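You operate a simulated robot arm through the tools that you are given. There is no shell and no other tool. Be economical: measure what you need, move in short steps, check, and stop when the job is done.

The job below is to be done with a simulated two-armed robot. You get a single attempt, and the scene is never put back.

## Task
Put the 7 W yellow tag from the top of the low steel shelf on the lower board of the low steel shelf and the 9 W yellow tag on the top of the right hood. Put the green ring on the grey stand shelf. Any order will do.

It is judged by the outcome, as a careful person would: the job done as asked, and still so three seconds after it is handed in. It fails if anything else is knocked over, pushed out of place, dropped, spilled or broken.

## Robot
Two 7-joint arms with two-finger parallel grippers on one trunk, on a base that drives. Base frame: it is fixed to the floor where the robot stands at the start and does not move with it; the origin is under the middle of the robot, x ahead of it, y to its left, z up. Lengths are in mm, angles in degrees, forces in N, time in s.
The left shoulder is at the start at [70, 188, 1165], the right one opposite. With the tool pointing down near the work surface each hand reaches from about 240 to 780 mm from the robot's upright axis, wherever it stands, measured 20 degrees to its own side. Places, roughly: green ring [3750, 2000, 1250]; grey stand shelf (63x19 cm) [7680, 3320, 300]; lower board of the low steel shelf [500, 100, 400]; top of the right hood [600, 1900, 1200]. Payload 3.91 kg a hand.
The TCP of each hand is the grasp point between the finger pads, 30 mm short of the fingertips. In the tool frame z runs along the fingers and y along their closing line. The gripper opens to 110 mm. The fingers are 20 mm wide and 10 mm thick; the gripper's body (48 by 112 mm) begins 55 mm behind the TCP.
Orientation is that of the tool frame in the base frame, as [roll, pitch, yaw] about the fixed x, y, z axes, in that order (R = Rz(yaw) Ry(pitch) Rx(roll)). With the fingers straight down and closing along the base's y, the tool's x points along the base's -x, its y along +y and its z along -z.

## Interface
- The arms move only by the tool arm_command. It takes "left_commands", "right_commands" or both (then of equal length, played together; a hand with none holds still); each is one flat list of numbers, 7 for each row, row after row: the shift along the base's x, y, z in m, then the turn, a rotation vector about the base's x, y, z in degrees, then the finger opening in m, from 0 to 0.11. In form: [dx, dy, dz, rx, ry, rz, gripper, dx, dy, dz, rx, ry, rz, gripper, ...]. A call has 1 to 8 rows; each row shifts and turns the commanded pose from where the row before left it. Each row takes 0.2 s and may step no farther than 50 mm and 8.6 degrees from the row before; otherwise, or with a gripper value out of range, the whole call is refused. Where a pose cannot be reached the arm comes as near as it can. A force on the tool above 40 N (or 10 N above the force at the start of the call, whichever is more), or a blocked arm, ends the call early, and 0.2 s more pass. Each finger travels about 72 mm/s and halts on what it meets, pressing with about 43 N; the grip force reading is that of the motor and also rises with nothing between the fingers. The clock runs only during rows and for 0.2 s after the last one: add rows that do not move to give the fingers time. It gives the time, the measured TCP pose, the force on the tool (base axes), the opening and the grip force at its end, in the units of the frame above (readings bear some noise), with the torque about the TCP (base axes, N m) and any sound that the robot's microphone picked up.
- Cameras (640 x 400 px; columns grow to the right, rows downward): "scene" is now at [124.2, 31.4, 1373.5]; the picture's right is [0.38, -0.92, 0.00], its down [-0.69, -0.28, -0.67] and it looks along [0.62, 0.26, -0.74] (base axes); focal length 257 px, centre (320, 200). "left" rides on the left gripper at [72, -17, -104] in its tool frame; the picture's right is [0.23, 0.97, 0.00], its down [-0.76, 0.18, -0.62] and it looks along [-0.61, 0.14, 0.78] (tool axes); focal length 222 px, centre (320, 200). "right" rides on the right gripper at [72, 17, -103] in its tool frame; the picture's right is [-0.23, 0.97, 0.00], its down [-0.76, -0.18, -0.62] and it looks along [-0.61, -0.14, 0.78] (tool axes); focal length 222 px, centre (320, 200). There is no depth. A picture from a camera that has moved, and an enlarged one, comes with that camera's place and axes in the base frame and with its lens.
- capture(camera): a new picture of that camera. The clock stands still meanwhile.
- raise_lower(by): slides the trunk up (or, below 0, down) by that many mm; the arms and the scene camera ride with it, the base frame stays. It gives what a move gives, with no picture.
- base_move(legs): drives the robot by 1 to 6 legs, each [ahead, turn to the left] in mm and degrees, along the robot's own axes; the way and the turn of a leg run together, so that a leg with both is an arc; at most 1500 mm and 180 degrees a leg. The arms and the cameras ride along, it lands a little off, and it stops where it bumps. It gives what a move gives.
- head_to(pan, tilt): turns the head with the scene camera to pan (to the left, within 86 degrees either way) and tilt (down, from -29 to 69), counted from straight ahead of the robot. It gives what a move gives.
- close_up(camera, box): a new picture of the part [left, top, right, bottom] of that camera's present view, enlarged. The clock stands still meanwhile.
- close_job(): hands the job in; it is judged then, once.

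Go step by step. Nothing tells you exact positions but the pictures and the camera data: compare them with the known pose of the tool, close in by small moves and look again before you grip or let go. The budget is 165 turns and 122 pictures, counting those below and the enlarged ones. Unless the task says otherwise, let go and move clear before handing in, and close with one line.

The tools are called as name(argument=value, ...) on one line, values as JSON. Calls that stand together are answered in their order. arm_command: Moves the arms, as the interface text tells. Its arguments: {"type":"object","properties":{"left_commands":{"type":"array","items":{"type":"number"}},"right_commands":{"type":"array","items":{"type":"number"}}},"required":[]} The other tools are called the same way: raise_lower (by) slides the trunk up or down; base_move (legs) drives the base; head_to (pan, tilt) turns the head that bears the scene camera; capture (camera) takes a picture; close_up (camera, box) takes an enlarged picture of a part of a camera's view; close_job () hands the job in.

At the start:

```text
t: 0.0
left_tcp_pos: [491.7, 346.2, 1131.0]
left_orientation: [-178.0, -0.3, -177.8]
left_wrist_force: [-0.8, 0.0, -0.1]
left_ft_torque: [-0.01, -0.04, -0.03]
left_grip_width: 110.0
left_finger_force: 0.1
right_tcp_pos: [314.1, -45.9, 972.9]
right_orientation: [180.0, 0.0, -180.0]
right_wrist_force: [0.5, 0.0, -0.1]
right_ft_torque: [0.0, -0.02, 0.0]
right_grip_width: 110.0
right_finger_force: 0.1
trunk travel left (down, up): [-675.0, 265.0]
robot x, y, heading: [1.4, -0.2, 0.0]
head pan, tilt: [22.4, 47.8]
```

scene: 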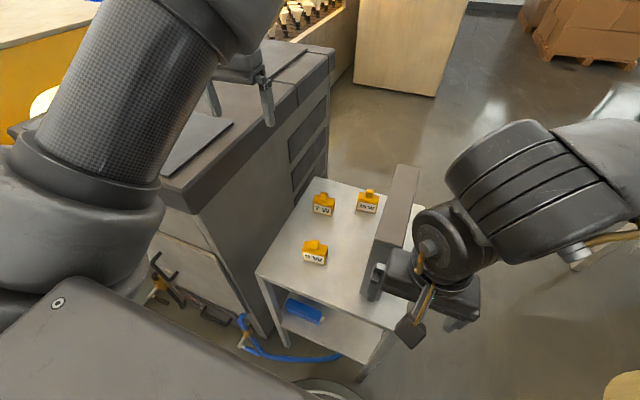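
right: 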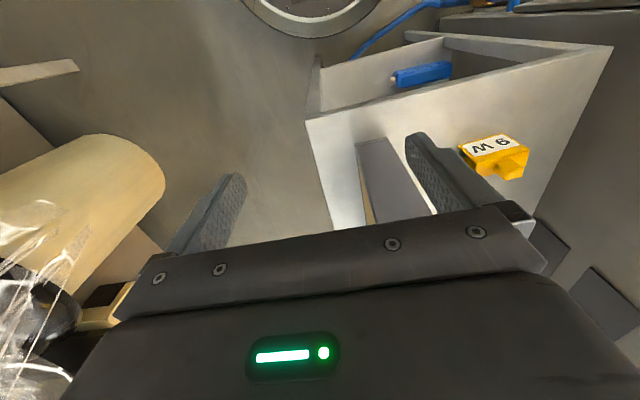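
left: 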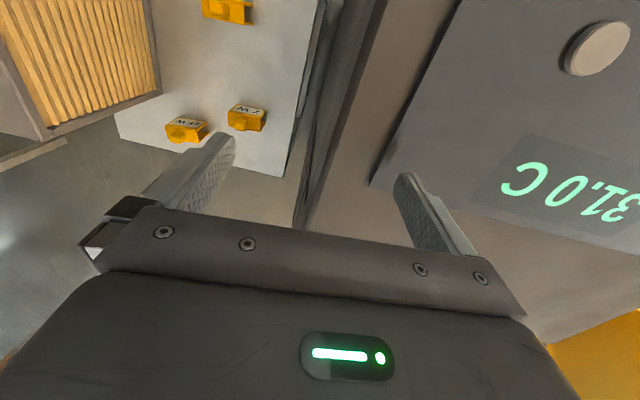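

I see a low steel shelf with three yellow tags on top, beside a dark cabinet. I'll enlarge to read the tags.

close_up(camera="scene", box=[240, 160, 440, 285])

close_up(camera="left", box=[100, 0, 340, 150])

close_up(camera="right", box=[300, 20, 620, 220])

```text
3.20 times, centred on (340, 222) of scene
camera zoom: at [124.2, 31.4, 1373.5], right [0.38, -0.92, 0.0], down [-0.69, -0.28, -0.67], along [0.62, 0.26, -0.74], focal length 823 px, centre (256, 128)
```

zoom: 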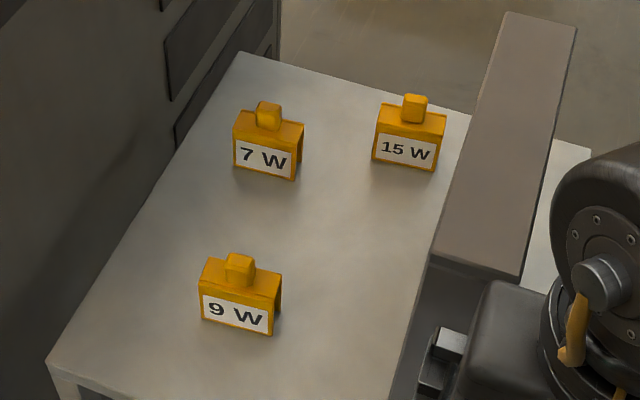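

```text
2.67 times, centred on (220, 75) of left
camera zoom: at [420.0, 330.8, 1235.5], right [-0.26, 0.96, -0.03], down [0.76, 0.23, 0.61], along [0.6, 0.14, -0.79], focal length 592 px, centre (587, 533)
```

zoom: 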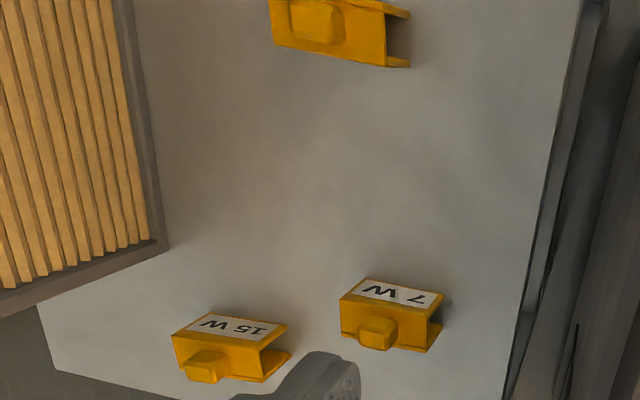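

```text
2.00 times, centred on (460, 120) of right
camera zoom: at [241.4, -28.4, 1073.7], right [0.23, 0.97, 0.0], down [0.76, -0.18, 0.62], along [0.61, -0.14, -0.78], focal length 444 px, centre (40, 360)
```

zoom: 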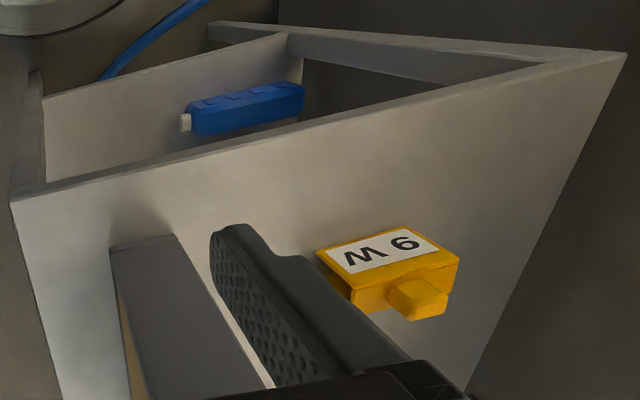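

The tags sit on the shelf top at about z 760–800: 7 W near (631,231), 9 W near (455,186), 15 W near (698,105). I'll look around for the cabinet, hoods and further targets.

head_to(pan=60, tilt=25)

capture(camera="scene")

head_to(pan=5, tilt=15)

capture(camera="scene")

head_to(pan=5, tilt=60)

capture(camera="scene")

```text
t: 1.0
left_tcp_pos: [490.1, 346.5, 1129.9]
left_orientation: [-177.9, -0.4, -177.6]
left_wrist_force: [0.1, 0.2, 0.6]
left_ft_torque: [0.01, -0.01, -0.02]
left_grip_width: 109.8
left_finger_force: 0.1
right_tcp_pos: [313.3, -44.7, 972.0]
right_orientation: [180.0, 0.0, -179.9]
right_wrist_force: [-0.4, 0.1, 0.6]
right_ft_torque: [-0.06, 0.01, 0.02]
right_grip_width: 110.2
right_finger_force: 0.1
trunk travel left (down, up): [-675.0, 265.0]
robot x, y, heading: [-1.2, -2.3, -0.1]
head pan, tilt: [60.0, 25.0]
```

```text
115 pictures are left
camera scene: at [97.4, 80.9, 1407.9], right [0.87, -0.5, 0.0], down [-0.21, -0.37, -0.91], along [0.45, 0.78, -0.42], focal length 257 px, centre (320, 200)
```

scene: 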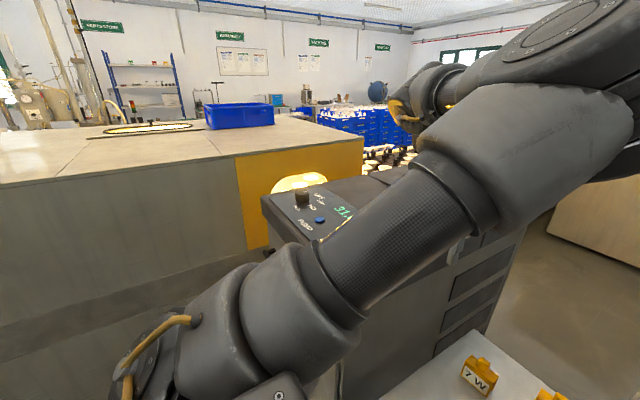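

```text
t: 2.3
left_tcp_pos: [491.1, 347.8, 1131.2]
left_orientation: [-177.7, -0.4, -177.7]
left_wrist_force: [-1.1, -0.1, 0.4]
left_ft_torque: [0.01, 0.0, -0.03]
left_grip_width: 110.0
left_finger_force: 0.0
right_tcp_pos: [313.0, -45.9, 972.0]
right_orientation: [179.9, 0.0, 180.0]
right_wrist_force: [-0.1, -0.2, 0.3]
right_ft_torque: [0.0, -0.01, 0.01]
right_grip_width: 109.9
right_finger_force: 0.1
trunk travel left (down, up): [-675.0, 265.0]
robot x, y, heading: [3.0, 1.9, 0.1]
head pan, tilt: [5.0, 15.0]
```

```text
114 pictures are left
camera scene: at [144.3, 9.5, 1424.2], right [0.09, -1.0, 0.0], down [-0.26, -0.02, -0.97], along [0.96, 0.08, -0.26], focal length 257 px, centre (320, 200)
```

scene: 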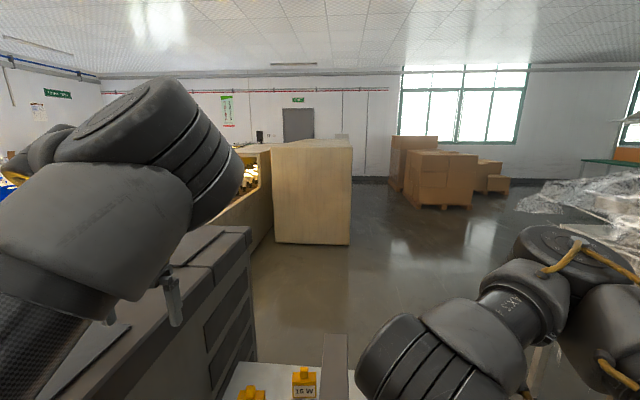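

```text
t: 3.4
left_tcp_pos: [491.0, 346.7, 1129.9]
left_orientation: [-177.8, -0.4, -177.6]
left_wrist_force: [-0.9, 0.1, -0.1]
left_ft_torque: [0.01, 0.0, 0.0]
left_grip_width: 110.0
left_finger_force: 0.0
right_tcp_pos: [312.5, -45.0, 970.8]
right_orientation: [-180.0, 0.1, -180.0]
right_wrist_force: [-0.1, -0.1, -0.2]
right_ft_torque: [-0.03, -0.01, 0.01]
right_grip_width: 110.0
right_finger_force: 0.0
trunk travel left (down, up): [-675.0, 265.0]
robot x, y, heading: [2.1, 3.1, -0.1]
head pan, tilt: [5.0, 60.0]
```

```text
113 pictures are left
camera scene: at [117.7, 7.1, 1358.0], right [0.09, -1.0, 0.0], down [-0.86, -0.08, -0.5], along [0.5, 0.04, -0.87], focal length 257 px, centre (320, 200)
```

scene: 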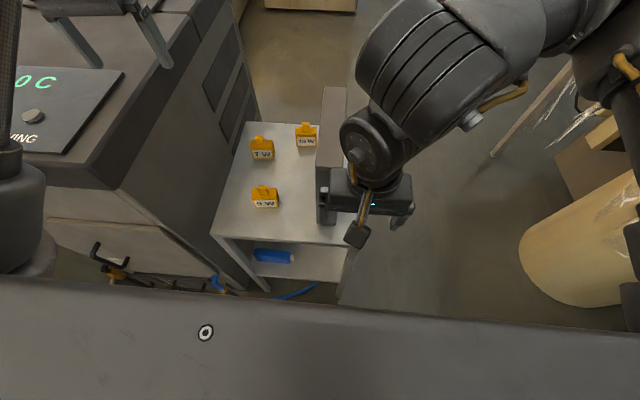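

The machine at left (y>310, top ≈1100) and a tall filter standing on the shelf (y≈0–40, to z≈1000) leave a corridor. I'll raise the trunk so the left arm comes in from above.

raise_lower(by=230)

head_to(pan=25, tilt=45)

capture(camera="scene")

```text
t: 5.8
left_tcp_pos: [490.0, 346.9, 1360.6]
left_orientation: [-177.8, -0.4, -177.5]
left_wrist_force: [0.3, 0.8, -0.4]
left_ft_torque: [0.0, 0.0, -0.01]
left_grip_width: 109.9
left_finger_force: 0.1
right_tcp_pos: [312.5, -45.2, 1199.8]
right_orientation: [-179.9, 0.0, -179.9]
right_wrist_force: [-0.1, -0.7, 0.2]
right_ft_torque: [-0.01, -0.02, -0.01]
right_grip_width: 109.9
right_finger_force: 0.0
trunk travel left (down, up): [-905.0, 35.0]
robot x, y, heading: [-2.3, 2.1, -0.1]
head pan, tilt: [5.0, 60.0]
```

```text
t: 6.7
left_tcp_pos: [491.3, 347.4, 1360.8]
left_orientation: [-177.8, -0.4, -177.6]
left_wrist_force: [-0.7, 0.4, -0.1]
left_ft_torque: [-0.01, -0.02, -0.01]
left_grip_width: 109.9
left_finger_force: 0.1
right_tcp_pos: [312.8, -44.4, 1201.4]
right_orientation: [180.0, 0.0, -180.0]
right_wrist_force: [0.3, -0.2, 0.4]
right_ft_torque: [0.02, 0.02, 0.02]
right_grip_width: 109.8
right_finger_force: 0.0
trunk travel left (down, up): [-905.0, 35.0]
robot x, y, heading: [3.1, 0.6, 0.1]
head pan, tilt: [25.0, 45.0]
```

```text
112 pictures are left
camera scene: at [125.0, 35.6, 1607.3], right [0.42, -0.91, 0.0], down [-0.64, -0.3, -0.71], along [0.64, 0.3, -0.71], focal length 257 px, centre (320, 200)
```

scene: 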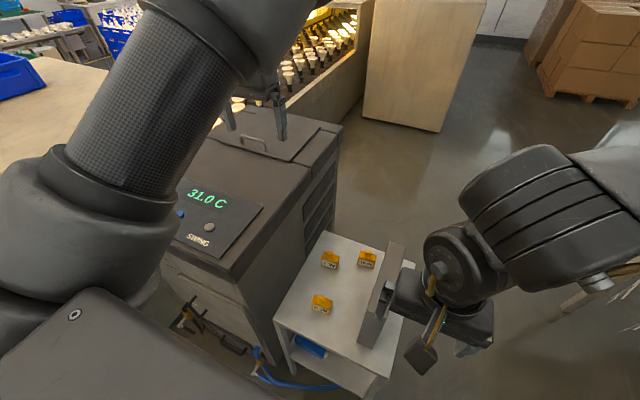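

The view is now clearer. I'll enlarge for a second line of sight on the tags.

close_up(camera="scene", box=[260, 220, 420, 320])

arm_command(left_commands=[0, -0.03, 0, 0, -7.5, 0, 0.11, 0, -0.03, 0, 0, -7.5, 0, 0.11, 0, -0.03, 0, 0, -7.5, 0, 0.11, 0, -0.03, 0, 0, -7.5, 0, 0.11, 0, 0, 0, 0, -7.5, 0, 0.11, 0, 0, 0, 0, -7.5, 0, 0.11])

capture(camera="left")

capture(camera="scene")

```text
4.00 times, centred on (340, 270) of scene
camera zoom: at [125.0, 35.6, 1607.3], right [0.42, -0.91, 0.0], down [-0.64, -0.3, -0.71], along [0.64, 0.3, -0.71], focal length 1029 px, centre (240, -80)
```

zoom: 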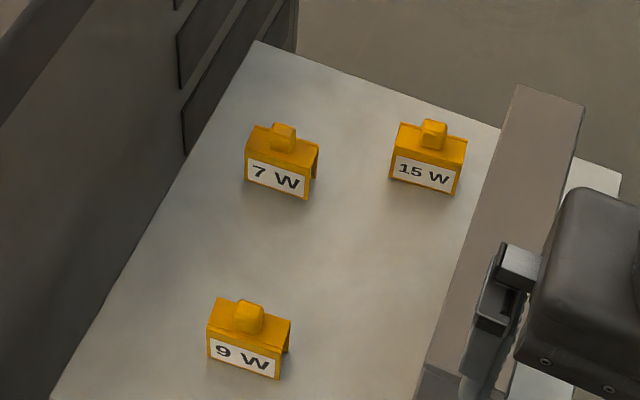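

```text
t: 7.2
left_tcp_pos: [466.1, 315.9, 1245.5]
left_orientation: [-176.8, -4.5, -174.6]
left_wrist_force: [0.5, -0.2, 0.3]
left_ft_torque: [0.0, 0.0, -0.02]
left_grip_width: 109.9
left_finger_force: 0.0
left hand out of reach, approached as far as the arm can: row 2
right_tcp_pos: [313.8, -46.2, 1200.8]
right_orientation: [179.9, -0.2, -180.0]
right_wrist_force: [0.9, -0.4, 0.1]
right_ft_torque: [0.0, 0.0, -0.01]
right_grip_width: 109.9
right_finger_force: 0.1
trunk travel left (down, up): [-905.0, 35.0]
robot x, y, heading: [-1.0, 0.4, -0.1]
head pan, tilt: [25.0, 45.0]
stopped in row 2 (left hand): the arm was blocked; the commanded pose is now the measured one
```

```text
110 pictures are left
camera left: at [404.3, 299.9, 1356.6], right [-0.32, 0.95, -0.04], down [0.78, 0.29, 0.55], along [0.53, 0.15, -0.83], focal length 222 px, centre (320, 200)
```

left: 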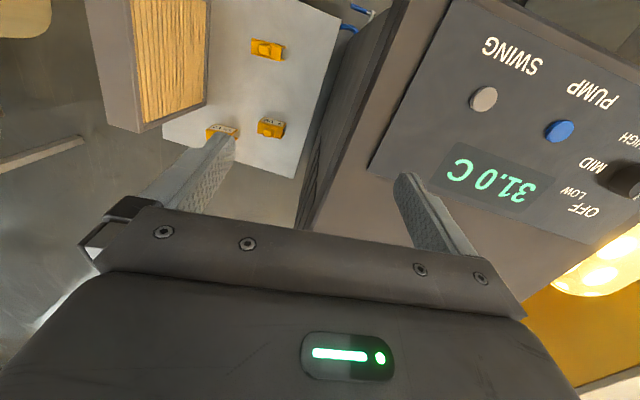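

```text
109 pictures are left
camera scene: at [127.8, 34.7, 1607.1], right [0.42, -0.91, 0.0], down [-0.64, -0.3, -0.71], along [0.64, 0.3, -0.71], focal length 257 px, centre (320, 200)
```

scene: 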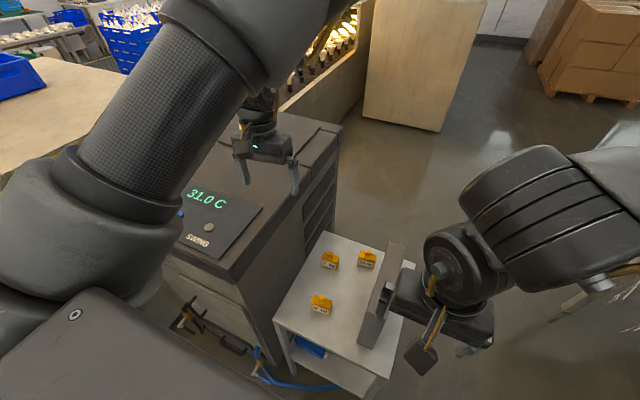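

The tilt was out of reach so high; better triangulation gives knob tops near 7 W (587,211,850) and 9 W (437,174,836), shelf top ≈795. I'll move over the corridor first, then down while tilting.

arm_command(left_commands=[0, -0.035, 0, 0, -3, -1, 0.11, 0, -0.035, 0, 0, -3, -1, 0.11, 0, -0.035, -0.01, 0, -3, -1, 0.11, 0, 0, -0.045, 0, -6, -1, 0.11, 0, 0, -0.045, 0, -6, -1, 0.11, 0, 0, -0.045, 0, -6, 0, 0.11, 0, 0, -0.045, 0, -6, 0, 0.11])

capture(camera="scene")

capture(camera="left")

```text
t: 7.8
left_tcp_pos: [427.6, 261.3, 1163.9]
left_orientation: [-176.6, -11.7, -174.8]
left_wrist_force: [-0.2, 0.3, -0.2]
left_ft_torque: [0.0, 0.03, 0.02]
left_grip_width: 110.1
left_finger_force: 0.0
left hand out of reach, approached as far as the arm can: row 2, 3
right_tcp_pos: [315.9, -46.4, 1201.0]
right_orientation: [179.8, -0.2, -179.9]
right_wrist_force: [0.0, 0.0, 0.9]
right_ft_torque: [0.03, 0.0, -0.03]
right_grip_width: 109.8
right_finger_force: 0.0
trunk travel left (down, up): [-905.0, 35.0]
robot x, y, heading: [0.9, -1.5, -0.1]
head pan, tilt: [25.0, 45.0]
stopped in row 3 (left hand): the arm was blocked; the commanded pose is now the measured one
```

```text
108 pictures are left
camera scene: at [128.2, 33.4, 1607.1], right [0.42, -0.91, 0.0], down [-0.64, -0.3, -0.71], along [0.64, 0.3, -0.71], focal length 257 px, centre (320, 200)
```

scene: 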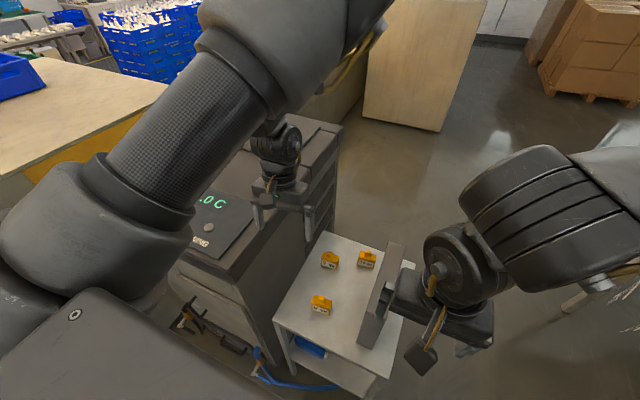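

```text
107 pictures are left
camera left: at [377.6, 247.8, 1281.4], right [-0.32, 0.95, -0.01], down [0.85, 0.3, 0.44], along [0.42, 0.13, -0.9], focal length 222 px, centre (320, 200)
```

left: 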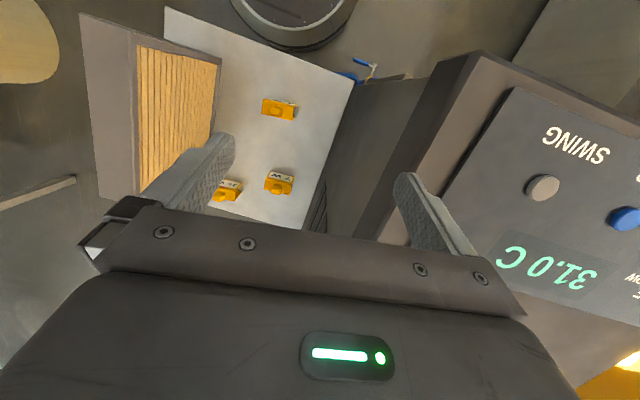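

The wrist tilted the wrong way while following an unreachable path. I'll lower the hand with no tilt command to get back into good reach.

arm_command(left_commands=[0.02, -0.02, -0.04, 0, 0, 0, 0.11, 0.02, -0.02, -0.04, 0, 0, 0, 0.11])

arm_command(left_commands=[0, 0, -0.02, 0, -4, 0, 0.11, 0, 0, -0.02, 0, -4, 0, 0.11])

```text
t: 8.4
left_tcp_pos: [470.4, 228.3, 1083.0]
left_orientation: [-176.4, -11.7, -174.9]
left_wrist_force: [0.4, 0.0, 0.7]
left_ft_torque: [0.02, 0.05, 0.0]
left_grip_width: 109.8
left_finger_force: 0.1
left hand out of reach, approached as far as the arm can: row 2
right_tcp_pos: [316.0, -46.6, 1200.0]
right_orientation: [179.8, -0.1, 180.0]
right_wrist_force: [0.8, 0.1, 0.7]
right_ft_torque: [0.01, 0.03, -0.03]
right_grip_width: 109.9
right_finger_force: 0.1
trunk travel left (down, up): [-905.0, 35.0]
robot x, y, heading: [-0.6, 0.7, 0.0]
head pan, tilt: [25.0, 45.0]
```

```text
t: 9.0
left_tcp_pos: [469.4, 237.0, 1043.9]
left_orientation: [-175.5, -3.6, -175.0]
left_wrist_force: [0.6, -0.1, -0.6]
left_ft_torque: [0.02, -0.05, -0.02]
left_grip_width: 109.8
left_finger_force: 0.0
left hand out of reach, approached as far as the arm can: row 1, 2
right_tcp_pos: [314.3, -45.1, 1201.9]
right_orientation: [-179.9, -0.1, -180.0]
right_wrist_force: [-0.1, -0.2, 0.6]
right_ft_torque: [0.03, -0.02, 0.01]
right_grip_width: 110.1
right_finger_force: 0.1
trunk travel left (down, up): [-905.0, 35.0]
robot x, y, heading: [-0.8, 1.9, 0.1]
head pan, tilt: [25.0, 45.0]
```

Tilting works lower down. The inward reach is limited at short radius, so I'll extend forward and down while tilting.

arm_command(left_commands=[0.02, 0, -0.02, 0, -5, 0, 0.11, 0.02, 0, -0.02, 0, -5, 0, 0.11, 0, 0, -0.02, 0, -5, 0, 0.11, 0, 0, -0.02, 0, -5, 0, 0.11])

capture(camera="scene")

capture(camera="left")

```text
t: 10.0
left_tcp_pos: [508.4, 242.1, 962.7]
left_orientation: [-173.8, 16.5, -174.8]
left_wrist_force: [-0.3, -0.3, -0.2]
left_ft_torque: [0.01, -0.02, 0.0]
left_grip_width: 109.8
left_finger_force: 0.0
left hand out of reach, approached as far as the arm can: row 4
right_tcp_pos: [312.9, -43.8, 1201.0]
right_orientation: [180.0, 0.0, -179.9]
right_wrist_force: [-0.4, -0.2, 0.5]
right_ft_torque: [-0.03, -0.01, 0.03]
right_grip_width: 110.1
right_finger_force: 0.1
trunk travel left (down, up): [-905.0, 35.0]
robot x, y, heading: [-1.3, -5.3, 0.0]
head pan, tilt: [25.0, 45.0]
```

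```text
106 pictures are left
camera scene: at [124.6, 36.2, 1607.5], right [0.42, -0.91, 0.0], down [-0.64, -0.3, -0.71], along [0.64, 0.3, -0.71], focal length 257 px, centre (320, 200)
```

scene: 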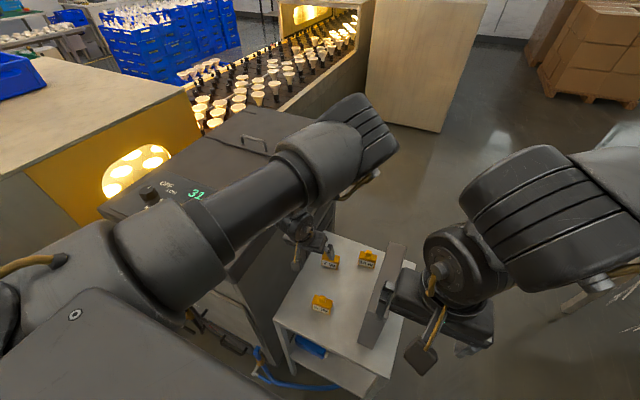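

```text
105 pictures are left
camera left: at [412.0, 228.4, 1043.6], right [-0.28, 0.95, -0.17], down [0.54, 0.29, 0.79], along [0.8, 0.13, -0.59], focal length 222 px, centre (320, 200)
```

left: 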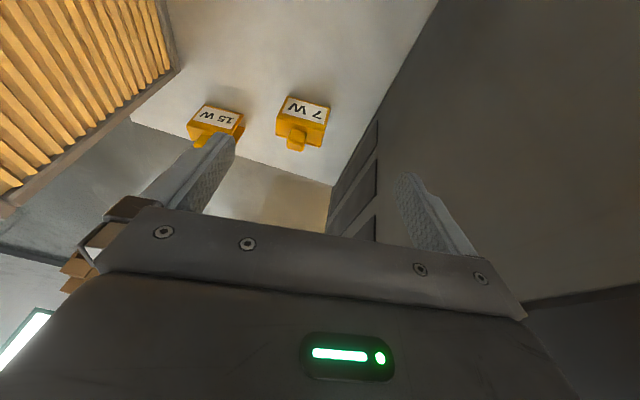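

The left forearm is getting low over the machine, so I'd rather shift the robot to the right. First I check that the floor beside and behind is clear.

head_to(pan=-86, tilt=40)

capture(camera="scene")

head_to(pan=86, tilt=40)

capture(camera="scene")

head_to(pan=-25, tilt=45)

capture(camera="scene")

```text
t: 11.9
left_tcp_pos: [509.5, 243.3, 963.5]
left_orientation: [-173.8, 16.3, -174.9]
left_wrist_force: [1.4, 0.1, -0.5]
left_ft_torque: [-0.02, 0.0, 0.01]
left_grip_width: 110.0
left_finger_force: 0.0
right_tcp_pos: [312.6, -46.5, 1201.5]
right_orientation: [-180.0, 0.0, -179.9]
right_wrist_force: [0.1, 0.4, -0.3]
right_ft_torque: [0.02, -0.01, 0.0]
right_grip_width: 110.2
right_finger_force: 0.1
trunk travel left (down, up): [-905.0, 35.0]
robot x, y, heading: [0.4, -1.2, 0.0]
head pan, tilt: [-85.9, 40.0]
```

```text
104 pictures are left
camera scene: at [57.2, -83.5, 1614.7], right [-1.0, -0.07, 0.0], down [-0.05, 0.64, -0.77], along [0.06, -0.76, -0.64], focal length 257 px, centre (320, 200)
```

scene: 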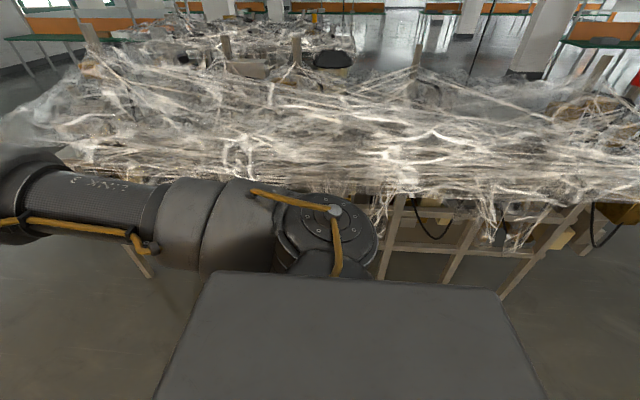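

```text
t: 14.5
left_tcp_pos: [509.6, 242.8, 963.6]
left_orientation: [-173.8, 16.3, -174.8]
left_wrist_force: [1.0, -0.3, -0.6]
left_ft_torque: [-0.01, 0.03, -0.01]
left_grip_width: 110.0
left_finger_force: 0.0
right_tcp_pos: [313.0, -45.0, 1201.9]
right_orientation: [-179.9, 0.1, -179.9]
right_wrist_force: [0.0, 0.2, -0.1]
right_ft_torque: [0.02, -0.02, 0.0]
right_grip_width: 109.9
right_finger_force: 0.0
trunk travel left (down, up): [-905.0, 35.0]
robot x, y, heading: [0.7, -1.3, -0.1]
head pan, tilt: [85.9, 40.0]
```

```text
103 pictures are left
camera scene: at [57.1, 86.1, 1614.7], right [1.0, -0.07, 0.0], down [-0.05, -0.64, -0.77], along [0.05, 0.76, -0.64], focal length 257 px, centre (320, 200)
```

scene: 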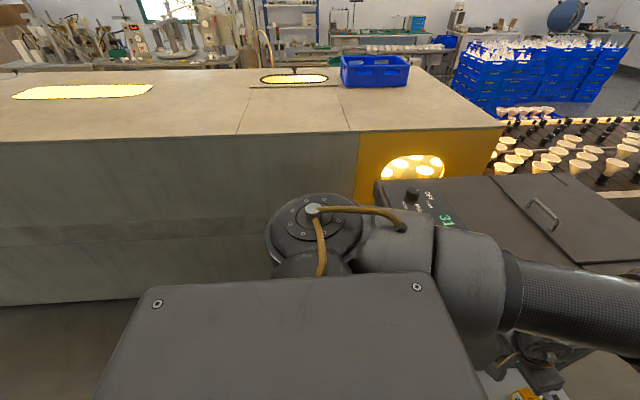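

```text
t: 16.4
left_tcp_pos: [509.5, 241.3, 963.1]
left_orientation: [-173.7, 16.3, -174.8]
left_wrist_force: [0.4, 0.0, -0.5]
left_ft_torque: [-0.01, 0.0, -0.02]
left_grip_width: 109.8
left_finger_force: 0.0
right_tcp_pos: [312.4, -44.5, 1200.8]
right_orientation: [180.0, 0.0, 180.0]
right_wrist_force: [0.2, 0.6, -0.5]
right_ft_torque: [0.01, 0.02, -0.04]
right_grip_width: 110.2
right_finger_force: 0.1
trunk travel left (down, up): [-905.0, 35.0]
robot x, y, heading: [-2.6, 0.5, 0.1]
head pan, tilt: [-25.0, 45.0]
```

```text
102 pictures are left
camera scene: at [124.8, -33.0, 1607.4], right [-0.42, -0.91, 0.0], down [-0.64, 0.3, -0.71], along [0.64, -0.3, -0.71], focal length 257 px, centre (320, 200)
```

scene: 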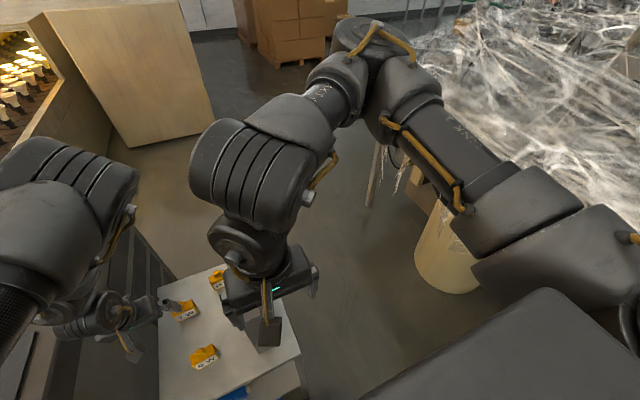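

The space behind looks open, and the right hood is the big tunnel box at left, its near top edge at y≈950. I'll shift the robot about 150 mm to the right by backing off and weaving.

base_move(legs=[[-360, 0], [0, -40], [235, 0], [0, 40]])

head_to(pan=20, tilt=40)

capture(camera="scene")

```text
t: 23.8
left_tcp_pos: [335.5, 89.0, 963.0]
left_orientation: [-173.8, 16.3, -175.0]
left_wrist_force: [-0.8, 0.0, -0.6]
left_ft_torque: [0.02, 0.01, 0.0]
left_grip_width: 109.9
left_finger_force: 0.1
right_tcp_pos: [136.8, -197.9, 1201.3]
right_orientation: [179.9, 0.2, 179.8]
right_wrist_force: [0.1, 0.7, -0.5]
right_ft_torque: [0.06, -0.03, 0.01]
right_grip_width: 110.0
right_finger_force: 0.1
trunk travel left (down, up): [-905.0, 35.0]
robot x, y, heading: [-173.8, -155.4, 0.1]
head pan, tilt: [-25.0, 45.0]
```

```text
t: 24.9
left_tcp_pos: [334.6, 89.5, 964.4]
left_orientation: [-174.0, 16.2, -175.0]
left_wrist_force: [0.3, -0.4, -0.2]
left_ft_torque: [-0.02, 0.0, 0.0]
left_grip_width: 109.8
left_finger_force: 0.0
right_tcp_pos: [135.8, -196.4, 1200.7]
right_orientation: [180.0, 0.0, 179.9]
right_wrist_force: [-0.3, 0.3, -0.4]
right_ft_torque: [-0.03, -0.01, 0.02]
right_grip_width: 110.4
right_finger_force: 0.1
trunk travel left (down, up): [-905.0, 35.0]
robot x, y, heading: [-178.2, -151.0, -0.4]
head pan, tilt: [20.0, 40.0]
```

```text
101 pictures are left
camera scene: at [-45.1, -121.0, 1614.7], right [0.34, -0.94, 0.0], down [-0.61, -0.22, -0.77], along [0.72, 0.26, -0.64], focal length 257 px, centre (320, 200)
```

scene: 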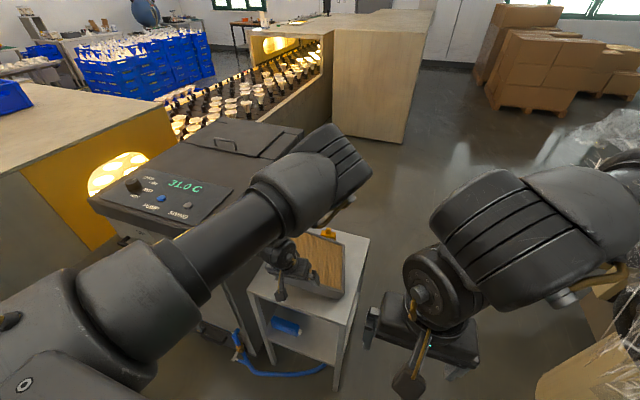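

Robot is now 150 mm to the right. I'll swing the left hand to y≈215 and tilt it further while still in front of the shelf.

arm_command(left_commands=[0, 0.03, 0.005, 1.5, -6, 0, 0.11, 0, 0.035, 0.005, 1.5, -6, 0, 0.11, 0, 0.035, 0.005, 1.5, -6, 0, 0.11, 0, 0.03, 0.005, 1.5, -6, 0, 0.11, 0, 0, 0, 0, -5, 0, 0.11])

capture(camera="scene")

capture(camera="left")

```text
t: 26.1
left_tcp_pos: [334.1, 218.8, 984.1]
left_orientation: [-178.4, 45.6, -177.2]
left_wrist_force: [0.0, 0.0, -0.6]
left_ft_torque: [-0.03, -0.01, 0.03]
left_grip_width: 110.1
left_finger_force: 0.2
right_tcp_pos: [137.6, -197.1, 1201.5]
right_orientation: [180.0, 0.1, 179.7]
right_wrist_force: [0.2, -0.3, -0.8]
right_ft_torque: [-0.01, -0.01, 0.02]
right_grip_width: 109.9
right_finger_force: 0.1
trunk travel left (down, up): [-905.0, 35.0]
robot x, y, heading: [-178.7, -153.4, -0.1]
head pan, tilt: [20.0, 40.0]
```

```text
100 pictures are left
camera scene: at [-45.5, -121.1, 1614.8], right [0.34, -0.94, 0.0], down [-0.6, -0.22, -0.77], along [0.72, 0.26, -0.64], focal length 257 px, centre (320, 200)
```

scene: 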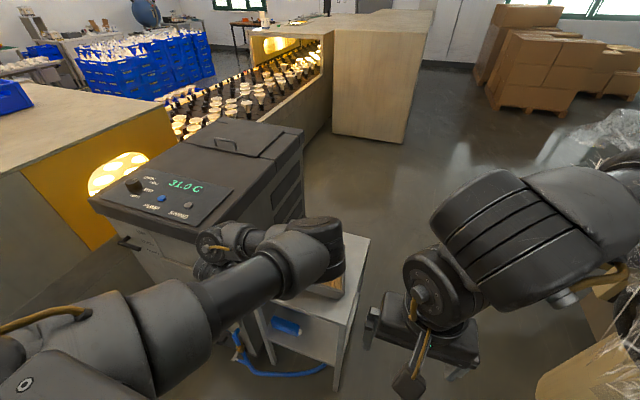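

```text
99 pictures are left
camera left: at [210.9, 199.6, 1004.8], right [-0.19, 0.97, -0.18], down [0.08, 0.2, 0.98], along [0.98, 0.17, -0.11], focal length 222 px, centre (320, 200)
```

left: 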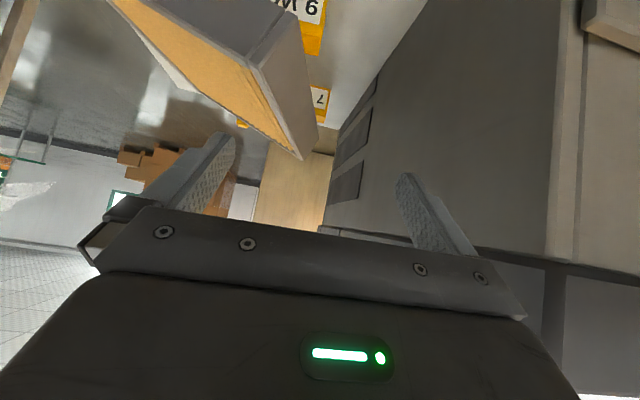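

The filter looks different from before; I need to check whether it was disturbed.

close_up(camera="left", box=[100, 0, 420, 200])

capture(camera="right")

close_up(camera="scene", box=[220, 200, 400, 320])

```text
2.00 times, centred on (260, 100) of left
camera zoom: at [210.9, 199.6, 1004.8], right [-0.19, 0.97, -0.18], down [0.08, 0.2, 0.98], along [0.98, 0.17, -0.11], focal length 444 px, centre (440, 400)
```

zoom: 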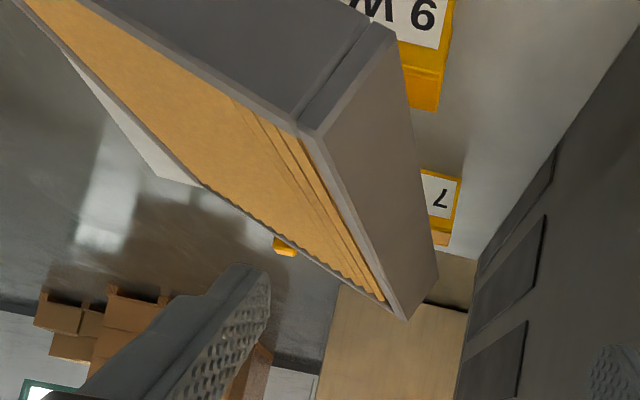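

```text
97 pictures are left
camera right: at [64.5, -180.2, 1303.9], right [0.23, 0.97, 0.0], down [0.76, -0.18, 0.62], along [0.61, -0.14, -0.78], focal length 222 px, centre (320, 200)
```

right: 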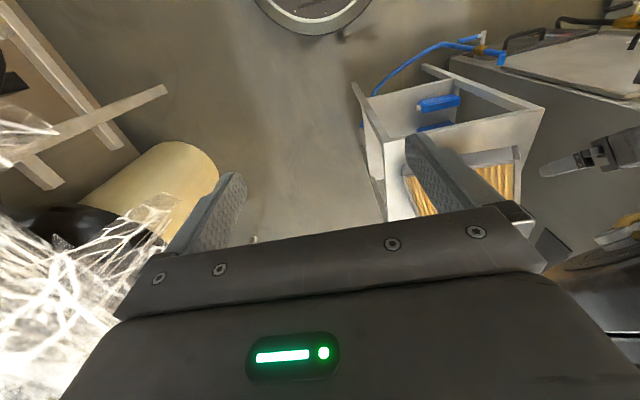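

```text
3.33 times, centred on (310, 260) of scene
camera zoom: at [-45.5, -121.1, 1614.8], right [0.34, -0.94, 0.0], down [-0.6, -0.22, -0.77], along [0.72, 0.26, -0.64], focal length 857 px, centre (353, 0)
```

zoom: 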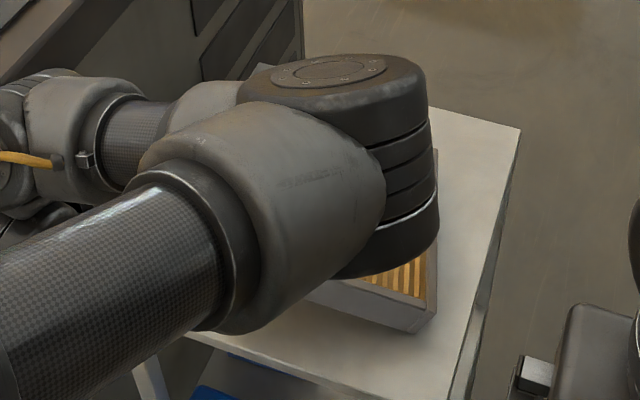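

The standing filter was tipped during the weave. I'll lift the left hand back out of the way to see exactly how it lies, then restore it.

arm_command(left_commands=[-0.03, 0.02, 0.03, 0, 0, 0, 0.11, -0.03, 0.02, 0.03, 0, 0, 0, 0.11, -0.03, 0.03, 0.03, 0, 0, 0, 0.11, -0.03, 0.03, 0.03, 0, 0, 0, 0.11, -0.03, 0.03, 0.03, 0, 0, 0, 0.11, -0.03, 0.03, 0.03, 0, 0, 0, 0.11])

close_up(camera="scene", box=[200, 180, 440, 330])

```text
refused: row 3 steps farther than a row can; nothing moved
```

```text
2.67 times, centred on (320, 255) of scene
camera zoom: at [-45.5, -121.1, 1614.8], right [0.34, -0.94, 0.0], down [-0.6, -0.22, -0.77], along [0.72, 0.26, -0.64], focal length 686 px, centre (320, 53)
```

zoom: 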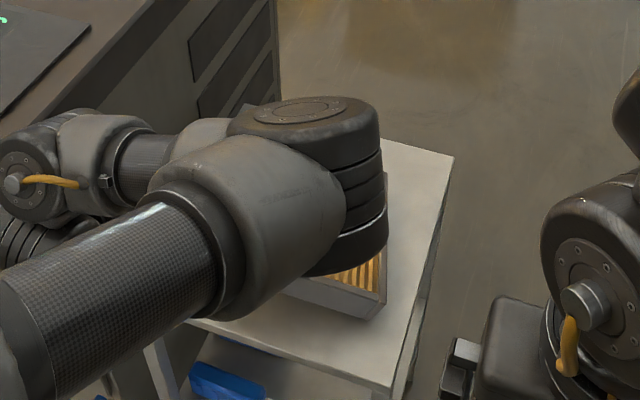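

arm_command(left_commands=[-0.03, 0.02, 0.03, 0, 0, 0, 0.11, -0.03, 0.02, 0.03, 0, 0, 0, 0.11, -0.03, 0.02, 0.03, 0, 0, 0, 0.11, -0.03, 0.02, 0.03, 0, 0, 0, 0.11, -0.03, 0.02, 0.03, 0, 0, 0, 0.11, -0.03, 0.02, 0.03, 0, 0, 0, 0.11])

close_up(camera="scene", box=[200, 180, 440, 330])

```text
t: 27.5
left_tcp_pos: [327.3, 238.1, 986.9]
left_orientation: [-178.5, 45.6, -177.3]
left_wrist_force: [-0.7, 0.2, -0.9]
left_ft_torque: [-0.01, 0.03, -0.01]
left_grip_width: 109.8
left_finger_force: 0.1
left hand out of reach, approached as far as the arm can: row 1, 2, 3, 4, 5, 6
right_tcp_pos: [136.8, -196.8, 1201.1]
right_orientation: [-180.0, 0.0, 179.7]
right_wrist_force: [-0.5, 0.6, 0.0]
right_ft_torque: [-0.01, -0.02, 0.01]
right_grip_width: 110.2
right_finger_force: 0.1
trunk travel left (down, up): [-905.0, 35.0]
robot x, y, heading: [-176.9, -151.9, -0.3]
head pan, tilt: [20.0, 40.0]
```

```text
2.67 times, centred on (320, 255) of scene
camera zoom: at [-45.1, -120.8, 1614.7], right [0.34, -0.94, 0.0], down [-0.6, -0.22, -0.77], along [0.72, 0.26, -0.64], focal length 686 px, centre (320, 53)
```

zoom: 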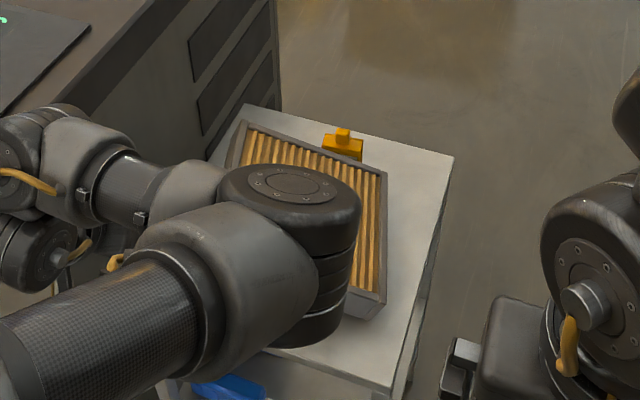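

The filter has fallen toward the tags and is leaning on them, hinged on its right bottom edge; the 15 W tag looks untouched. I'll back off for a clear view and then stand it up again.

base_move(legs=[[-250, 0]])

head_to(pan=23, tilt=38)

capture(camera="scene")

capture(camera="left")

```text
t: 29.3
left_tcp_pos: [79.2, 237.1, 987.2]
left_orientation: [-178.6, 45.6, -177.3]
left_wrist_force: [0.2, -0.7, 0.3]
left_ft_torque: [0.0, 0.02, 0.02]
left_grip_width: 110.1
left_finger_force: 0.1
right_tcp_pos: [-110.2, -195.8, 1201.1]
right_orientation: [-180.0, -0.1, 179.8]
right_wrist_force: [-0.4, -0.1, -0.2]
right_ft_torque: [0.03, 0.02, 0.01]
right_grip_width: 110.2
right_finger_force: 0.0
trunk travel left (down, up): [-905.0, 35.0]
robot x, y, heading: [-423.3, -149.2, -0.4]
head pan, tilt: [20.0, 40.0]
```

```text
t: 29.9
left_tcp_pos: [80.1, 239.2, 987.8]
left_orientation: [-178.5, 45.8, -177.3]
left_wrist_force: [0.4, -0.8, 0.1]
left_ft_torque: [0.01, 0.01, 0.02]
left_grip_width: 109.9
left_finger_force: 0.1
right_tcp_pos: [-111.8, -195.8, 1201.6]
right_orientation: [-180.0, 0.0, 179.9]
right_wrist_force: [1.0, -0.4, -0.7]
right_ft_torque: [0.04, 0.01, 0.01]
right_grip_width: 109.9
right_finger_force: 0.1
trunk travel left (down, up): [-905.0, 35.0]
robot x, y, heading: [-426.3, -150.1, -0.2]
head pan, tilt: [23.0, 38.0]
```

```text
93 pictures are left
camera scene: at [-293.8, -115.0, 1617.6], right [0.39, -0.92, 0.0], down [-0.57, -0.24, -0.79], along [0.73, 0.3, -0.62], focal length 257 px, centre (320, 200)
```

scene: 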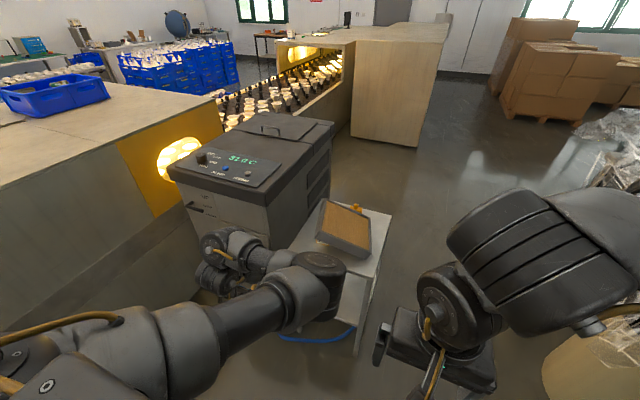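

```text
92 pictures are left
camera left: at [-44.1, 218.7, 1008.9], right [-0.19, 0.97, -0.18], down [0.08, 0.2, 0.98], along [0.98, 0.17, -0.11], focal length 222 px, centre (320, 200)
```

left: 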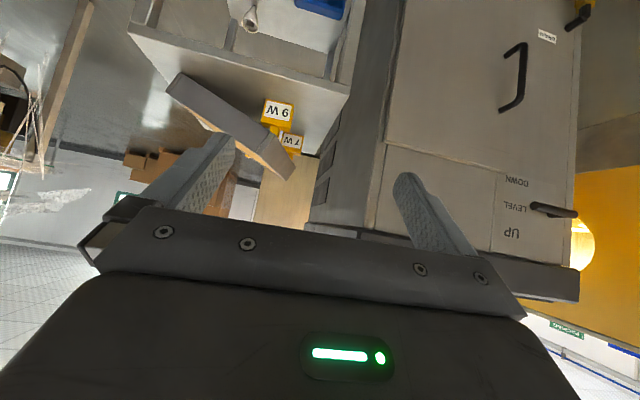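

close_up(camera="left", box=[120, 0, 360, 200])

close_up(camera="scene", box=[280, 180, 420, 270])

```text
2.00 times, centred on (240, 100) of left
camera zoom: at [-44.1, 218.7, 1008.9], right [-0.19, 0.97, -0.18], down [0.08, 0.2, 0.98], along [0.98, 0.17, -0.11], focal length 444 px, centre (480, 400)
```

zoom: 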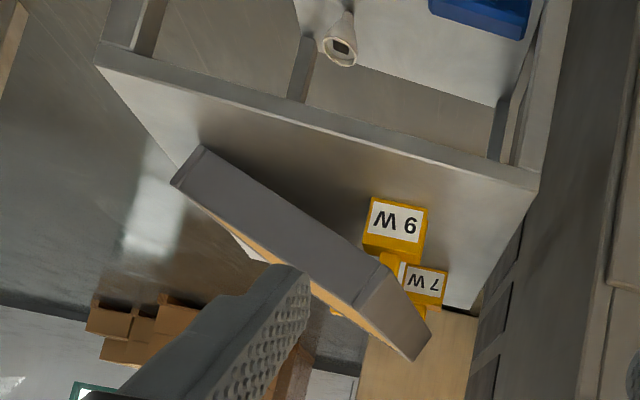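

```text
4.44 times, centred on (350, 225) of scene
camera zoom: at [-293.8, -115.0, 1617.6], right [0.39, -0.92, 0.0], down [-0.57, -0.24, -0.79], along [0.73, 0.3, -0.62], focal length 1143 px, centre (187, 89)
```

zoom: 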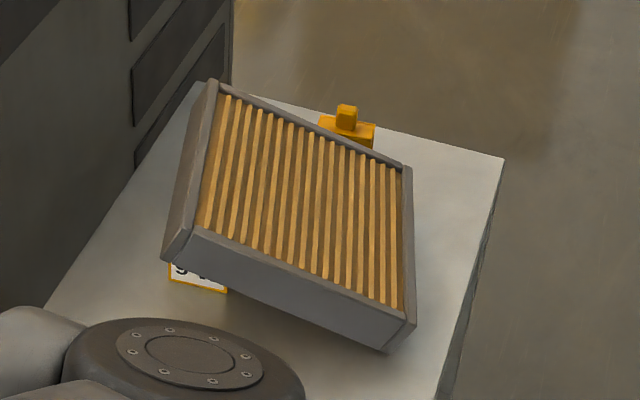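

The filter (about 230 high, 45 thick) leans at 25° on the tags, yawed 18°, hinge corner near (420,−21,768). I'll turn the left hand to point forward and roll it so the fingers can take the filter's near end.

raise_lower(by=-200)

arm_command(left_commands=[0, -0.02, 0.01, 0, -7.4, 0, 0.085, 0, -0.02, 0.01, 0, -7.4, 0, 0.085, 0, -0.02, 0.01, 0, -7.4, 0, 0.085, 0, -0.02, 0.01, 0, -7.4, 0, 0.085, 0, -0.02, 0.01, 0, -7.4, 0, 0.085, 0, -0.02, 0.01, 0, -7.4, 0, 0.085])

arm_command(left_commands=[0, -0.01, 0, -8.1, 0, 0, 0.085, 0, -0.01, 0, -8.1, 0, 0, 0.085, 0, -0.01, 0, -8.1, 0, 0, 0.085, 0, -0.01, 0, -8.1, 0, 0, 0.085, 0, -0.01, 0, -8.1, 0, 0, 0.085, 0, -0.01, 0, -8.1, 0, 0, 0.085, 0, -0.01, 0, -8.1, 0, 0, 0.085, 0, -0.01, 0, -8.1, 0, 0, 0.085])

```text
t: 32.1
left_tcp_pos: [79.3, 238.2, 788.3]
left_orientation: [-178.6, 45.7, -177.4]
left_wrist_force: [0.8, -0.8, -0.7]
left_ft_torque: [-0.01, 0.02, -0.01]
left_grip_width: 110.1
left_finger_force: 0.1
right_tcp_pos: [-111.8, -196.5, 1001.7]
right_orientation: [-180.0, 0.0, 179.8]
right_wrist_force: [0.6, -0.4, 1.3]
right_ft_torque: [0.0, 0.01, -0.02]
right_grip_width: 110.3
right_finger_force: 0.0
trunk travel left (down, up): [-705.0, 235.0]
robot x, y, heading: [-424.6, -147.2, -0.2]
head pan, tilt: [23.0, 38.0]
```

```text
t: 33.5
left_tcp_pos: [114.5, 181.7, 884.2]
left_orientation: [-108.3, 87.4, -108.8]
left_wrist_force: [0.0, 0.6, 1.1]
left_ft_torque: [0.01, -0.01, -0.04]
left_grip_width: 85.0
left_finger_force: 0.1
left hand out of reach, approached as far as the arm can: row 1, 4, 5, 6
right_tcp_pos: [-112.0, -195.0, 1001.0]
right_orientation: [-179.9, -0.1, 179.8]
right_wrist_force: [0.2, 0.5, 0.3]
right_ft_torque: [-0.02, 0.01, -0.02]
right_grip_width: 109.9
right_finger_force: 0.0
trunk travel left (down, up): [-705.0, 235.0]
robot x, y, heading: [-428.1, -151.3, -0.4]
head pan, tilt: [23.0, 38.0]
```

```text
t: 35.3
left_tcp_pos: [125.6, 104.9, 886.0]
left_orientation: [-90.8, 23.1, -90.1]
left_wrist_force: [0.0, -0.3, -0.1]
left_ft_torque: [-0.01, 0.01, 0.0]
left_grip_width: 85.2
left_finger_force: 0.1
left hand out of reach, approached as far as the arm can: row 1, 5, 7
right_tcp_pos: [-112.1, -196.1, 1001.9]
right_orientation: [180.0, -0.1, 179.8]
right_wrist_force: [0.0, -0.3, 0.5]
right_ft_torque: [0.03, 0.01, -0.03]
right_grip_width: 109.9
right_finger_force: 0.0
trunk travel left (down, up): [-705.0, 235.0]
robot x, y, heading: [-424.6, -146.5, -0.3]
head pan, tilt: [23.0, 38.0]
```

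The hand points forward with the right roll. Now I'll yaw 18° and move to 60 mm short of the filter's end.

arm_command(left_commands=[0.02, -0.005, 0, 0, 0, 6, 0.085, 0.02, -0.005, 0, 0, 0, 6, 0.085, 0.02, -0.005, -0.007, 0, 0, 6, 0.085, 0.03, -0.005, -0.008, 0, 0, 0, 0.085, 0.03, -0.004, -0.008, 0, 0, 0, 0.085, 0.03, -0.004, -0.008, 0, 0, 0, 0.085, 0.02, -0.003, -0.006, 0, 0, 0, 0.085])

close_up(camera="scene", box=[260, 180, 420, 280])

capture(camera="left")

```text
t: 36.9
left_tcp_pos: [172.5, 180.2, 904.7]
left_orientation: [-91.0, 23.2, -76.1]
left_wrist_force: [0.0, -0.5, 0.4]
left_ft_torque: [0.0, 0.01, -0.01]
left_grip_width: 85.1
left_finger_force: 0.0
left hand out of reach, approached as far as the arm can: row 1, 2, 3, 4, 5, 6, 7
right_tcp_pos: [-112.1, -197.2, 1000.6]
right_orientation: [-180.0, 0.0, 179.8]
right_wrist_force: [0.1, 0.1, 0.4]
right_ft_torque: [0.02, 0.02, 0.02]
right_grip_width: 110.0
right_finger_force: 0.0
trunk travel left (down, up): [-705.0, 235.0]
robot x, y, heading: [-425.6, -152.7, -0.4]
head pan, tilt: [23.0, 38.0]
```

```text
4.00 times, centred on (340, 230) of scene
camera zoom: at [-294.1, -114.5, 1417.6], right [0.39, -0.92, 0.0], down [-0.57, -0.24, -0.79], along [0.73, 0.3, -0.62], focal length 1029 px, centre (240, 80)
```

zoom: 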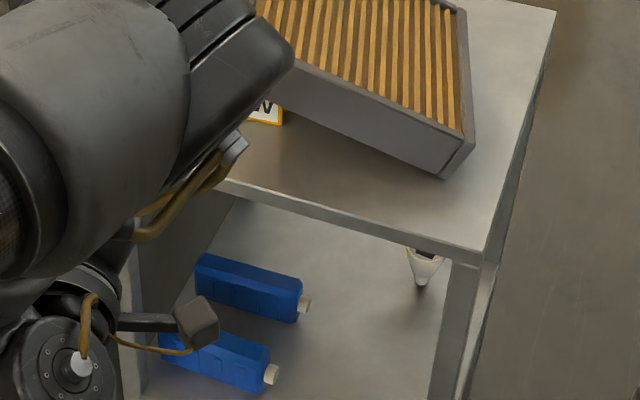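

```text
88 pictures are left
camera left: at [90.6, 83.5, 893.2], right [-0.06, 0.17, -0.98], down [-0.79, 0.59, 0.15], along [0.61, 0.79, 0.1], focal length 222 px, centre (320, 200)
```

left: 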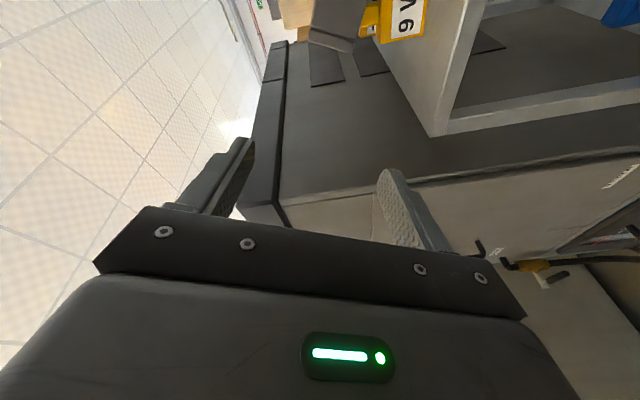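

The left arm can't reach inward that far. Turning the robot 35° left puts the filter in the right arm's natural zone, so I'll use the right hand for this.

base_move(legs=[[0, 35]])

head_to(pan=-18, tilt=35)

capture(camera="scene")

```text
t: 39.0
left_tcp_pos: [-122.0, 461.8, 904.0]
left_orientation: [-90.9, 23.3, -41.1]
left_wrist_force: [0.3, -0.4, 0.7]
left_ft_torque: [-0.01, 0.02, 0.01]
left_grip_width: 85.2
left_finger_force: 0.0
right_tcp_pos: [-141.0, -9.4, 1000.6]
right_orientation: [-179.9, 0.0, -145.4]
right_wrist_force: [0.4, 0.5, 0.3]
right_ft_torque: [-0.03, -0.02, 0.03]
right_grip_width: 109.8
right_finger_force: 0.0
trunk travel left (down, up): [-705.0, 235.0]
robot x, y, heading: [-426.1, -150.9, 34.7]
head pan, tilt: [23.0, 38.0]
```

```text
t: 40.0
left_tcp_pos: [-122.6, 461.1, 904.2]
left_orientation: [-90.9, 23.4, -41.1]
left_wrist_force: [-0.2, -0.7, -0.6]
left_ft_torque: [0.0, -0.02, 0.02]
left_grip_width: 85.2
left_finger_force: 0.0
right_tcp_pos: [-141.7, -9.1, 1002.3]
right_orientation: [-179.9, 0.1, -145.4]
right_wrist_force: [0.1, -0.3, 0.0]
right_ft_torque: [0.0, 0.02, -0.03]
right_grip_width: 110.1
right_finger_force: 0.2
trunk travel left (down, up): [-705.0, 235.0]
robot x, y, heading: [-424.3, -150.8, 34.7]
head pan, tilt: [-18.0, 35.0]
```

```text
87 pictures are left
camera scene: at [-298.4, -94.4, 1422.2], right [0.29, -0.96, 0.0], down [-0.55, -0.16, -0.82], along [0.78, 0.23, -0.57], focal length 257 px, centre (320, 200)
```

scene: 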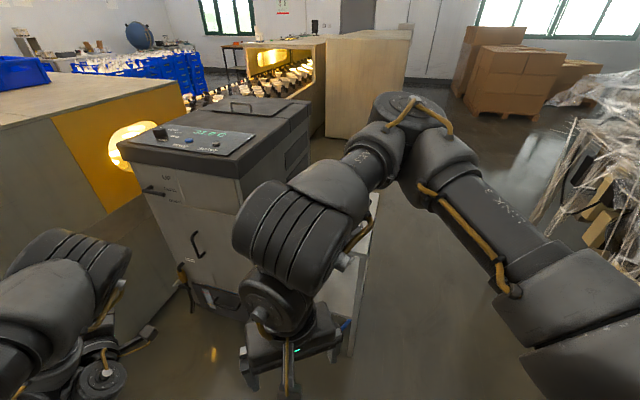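

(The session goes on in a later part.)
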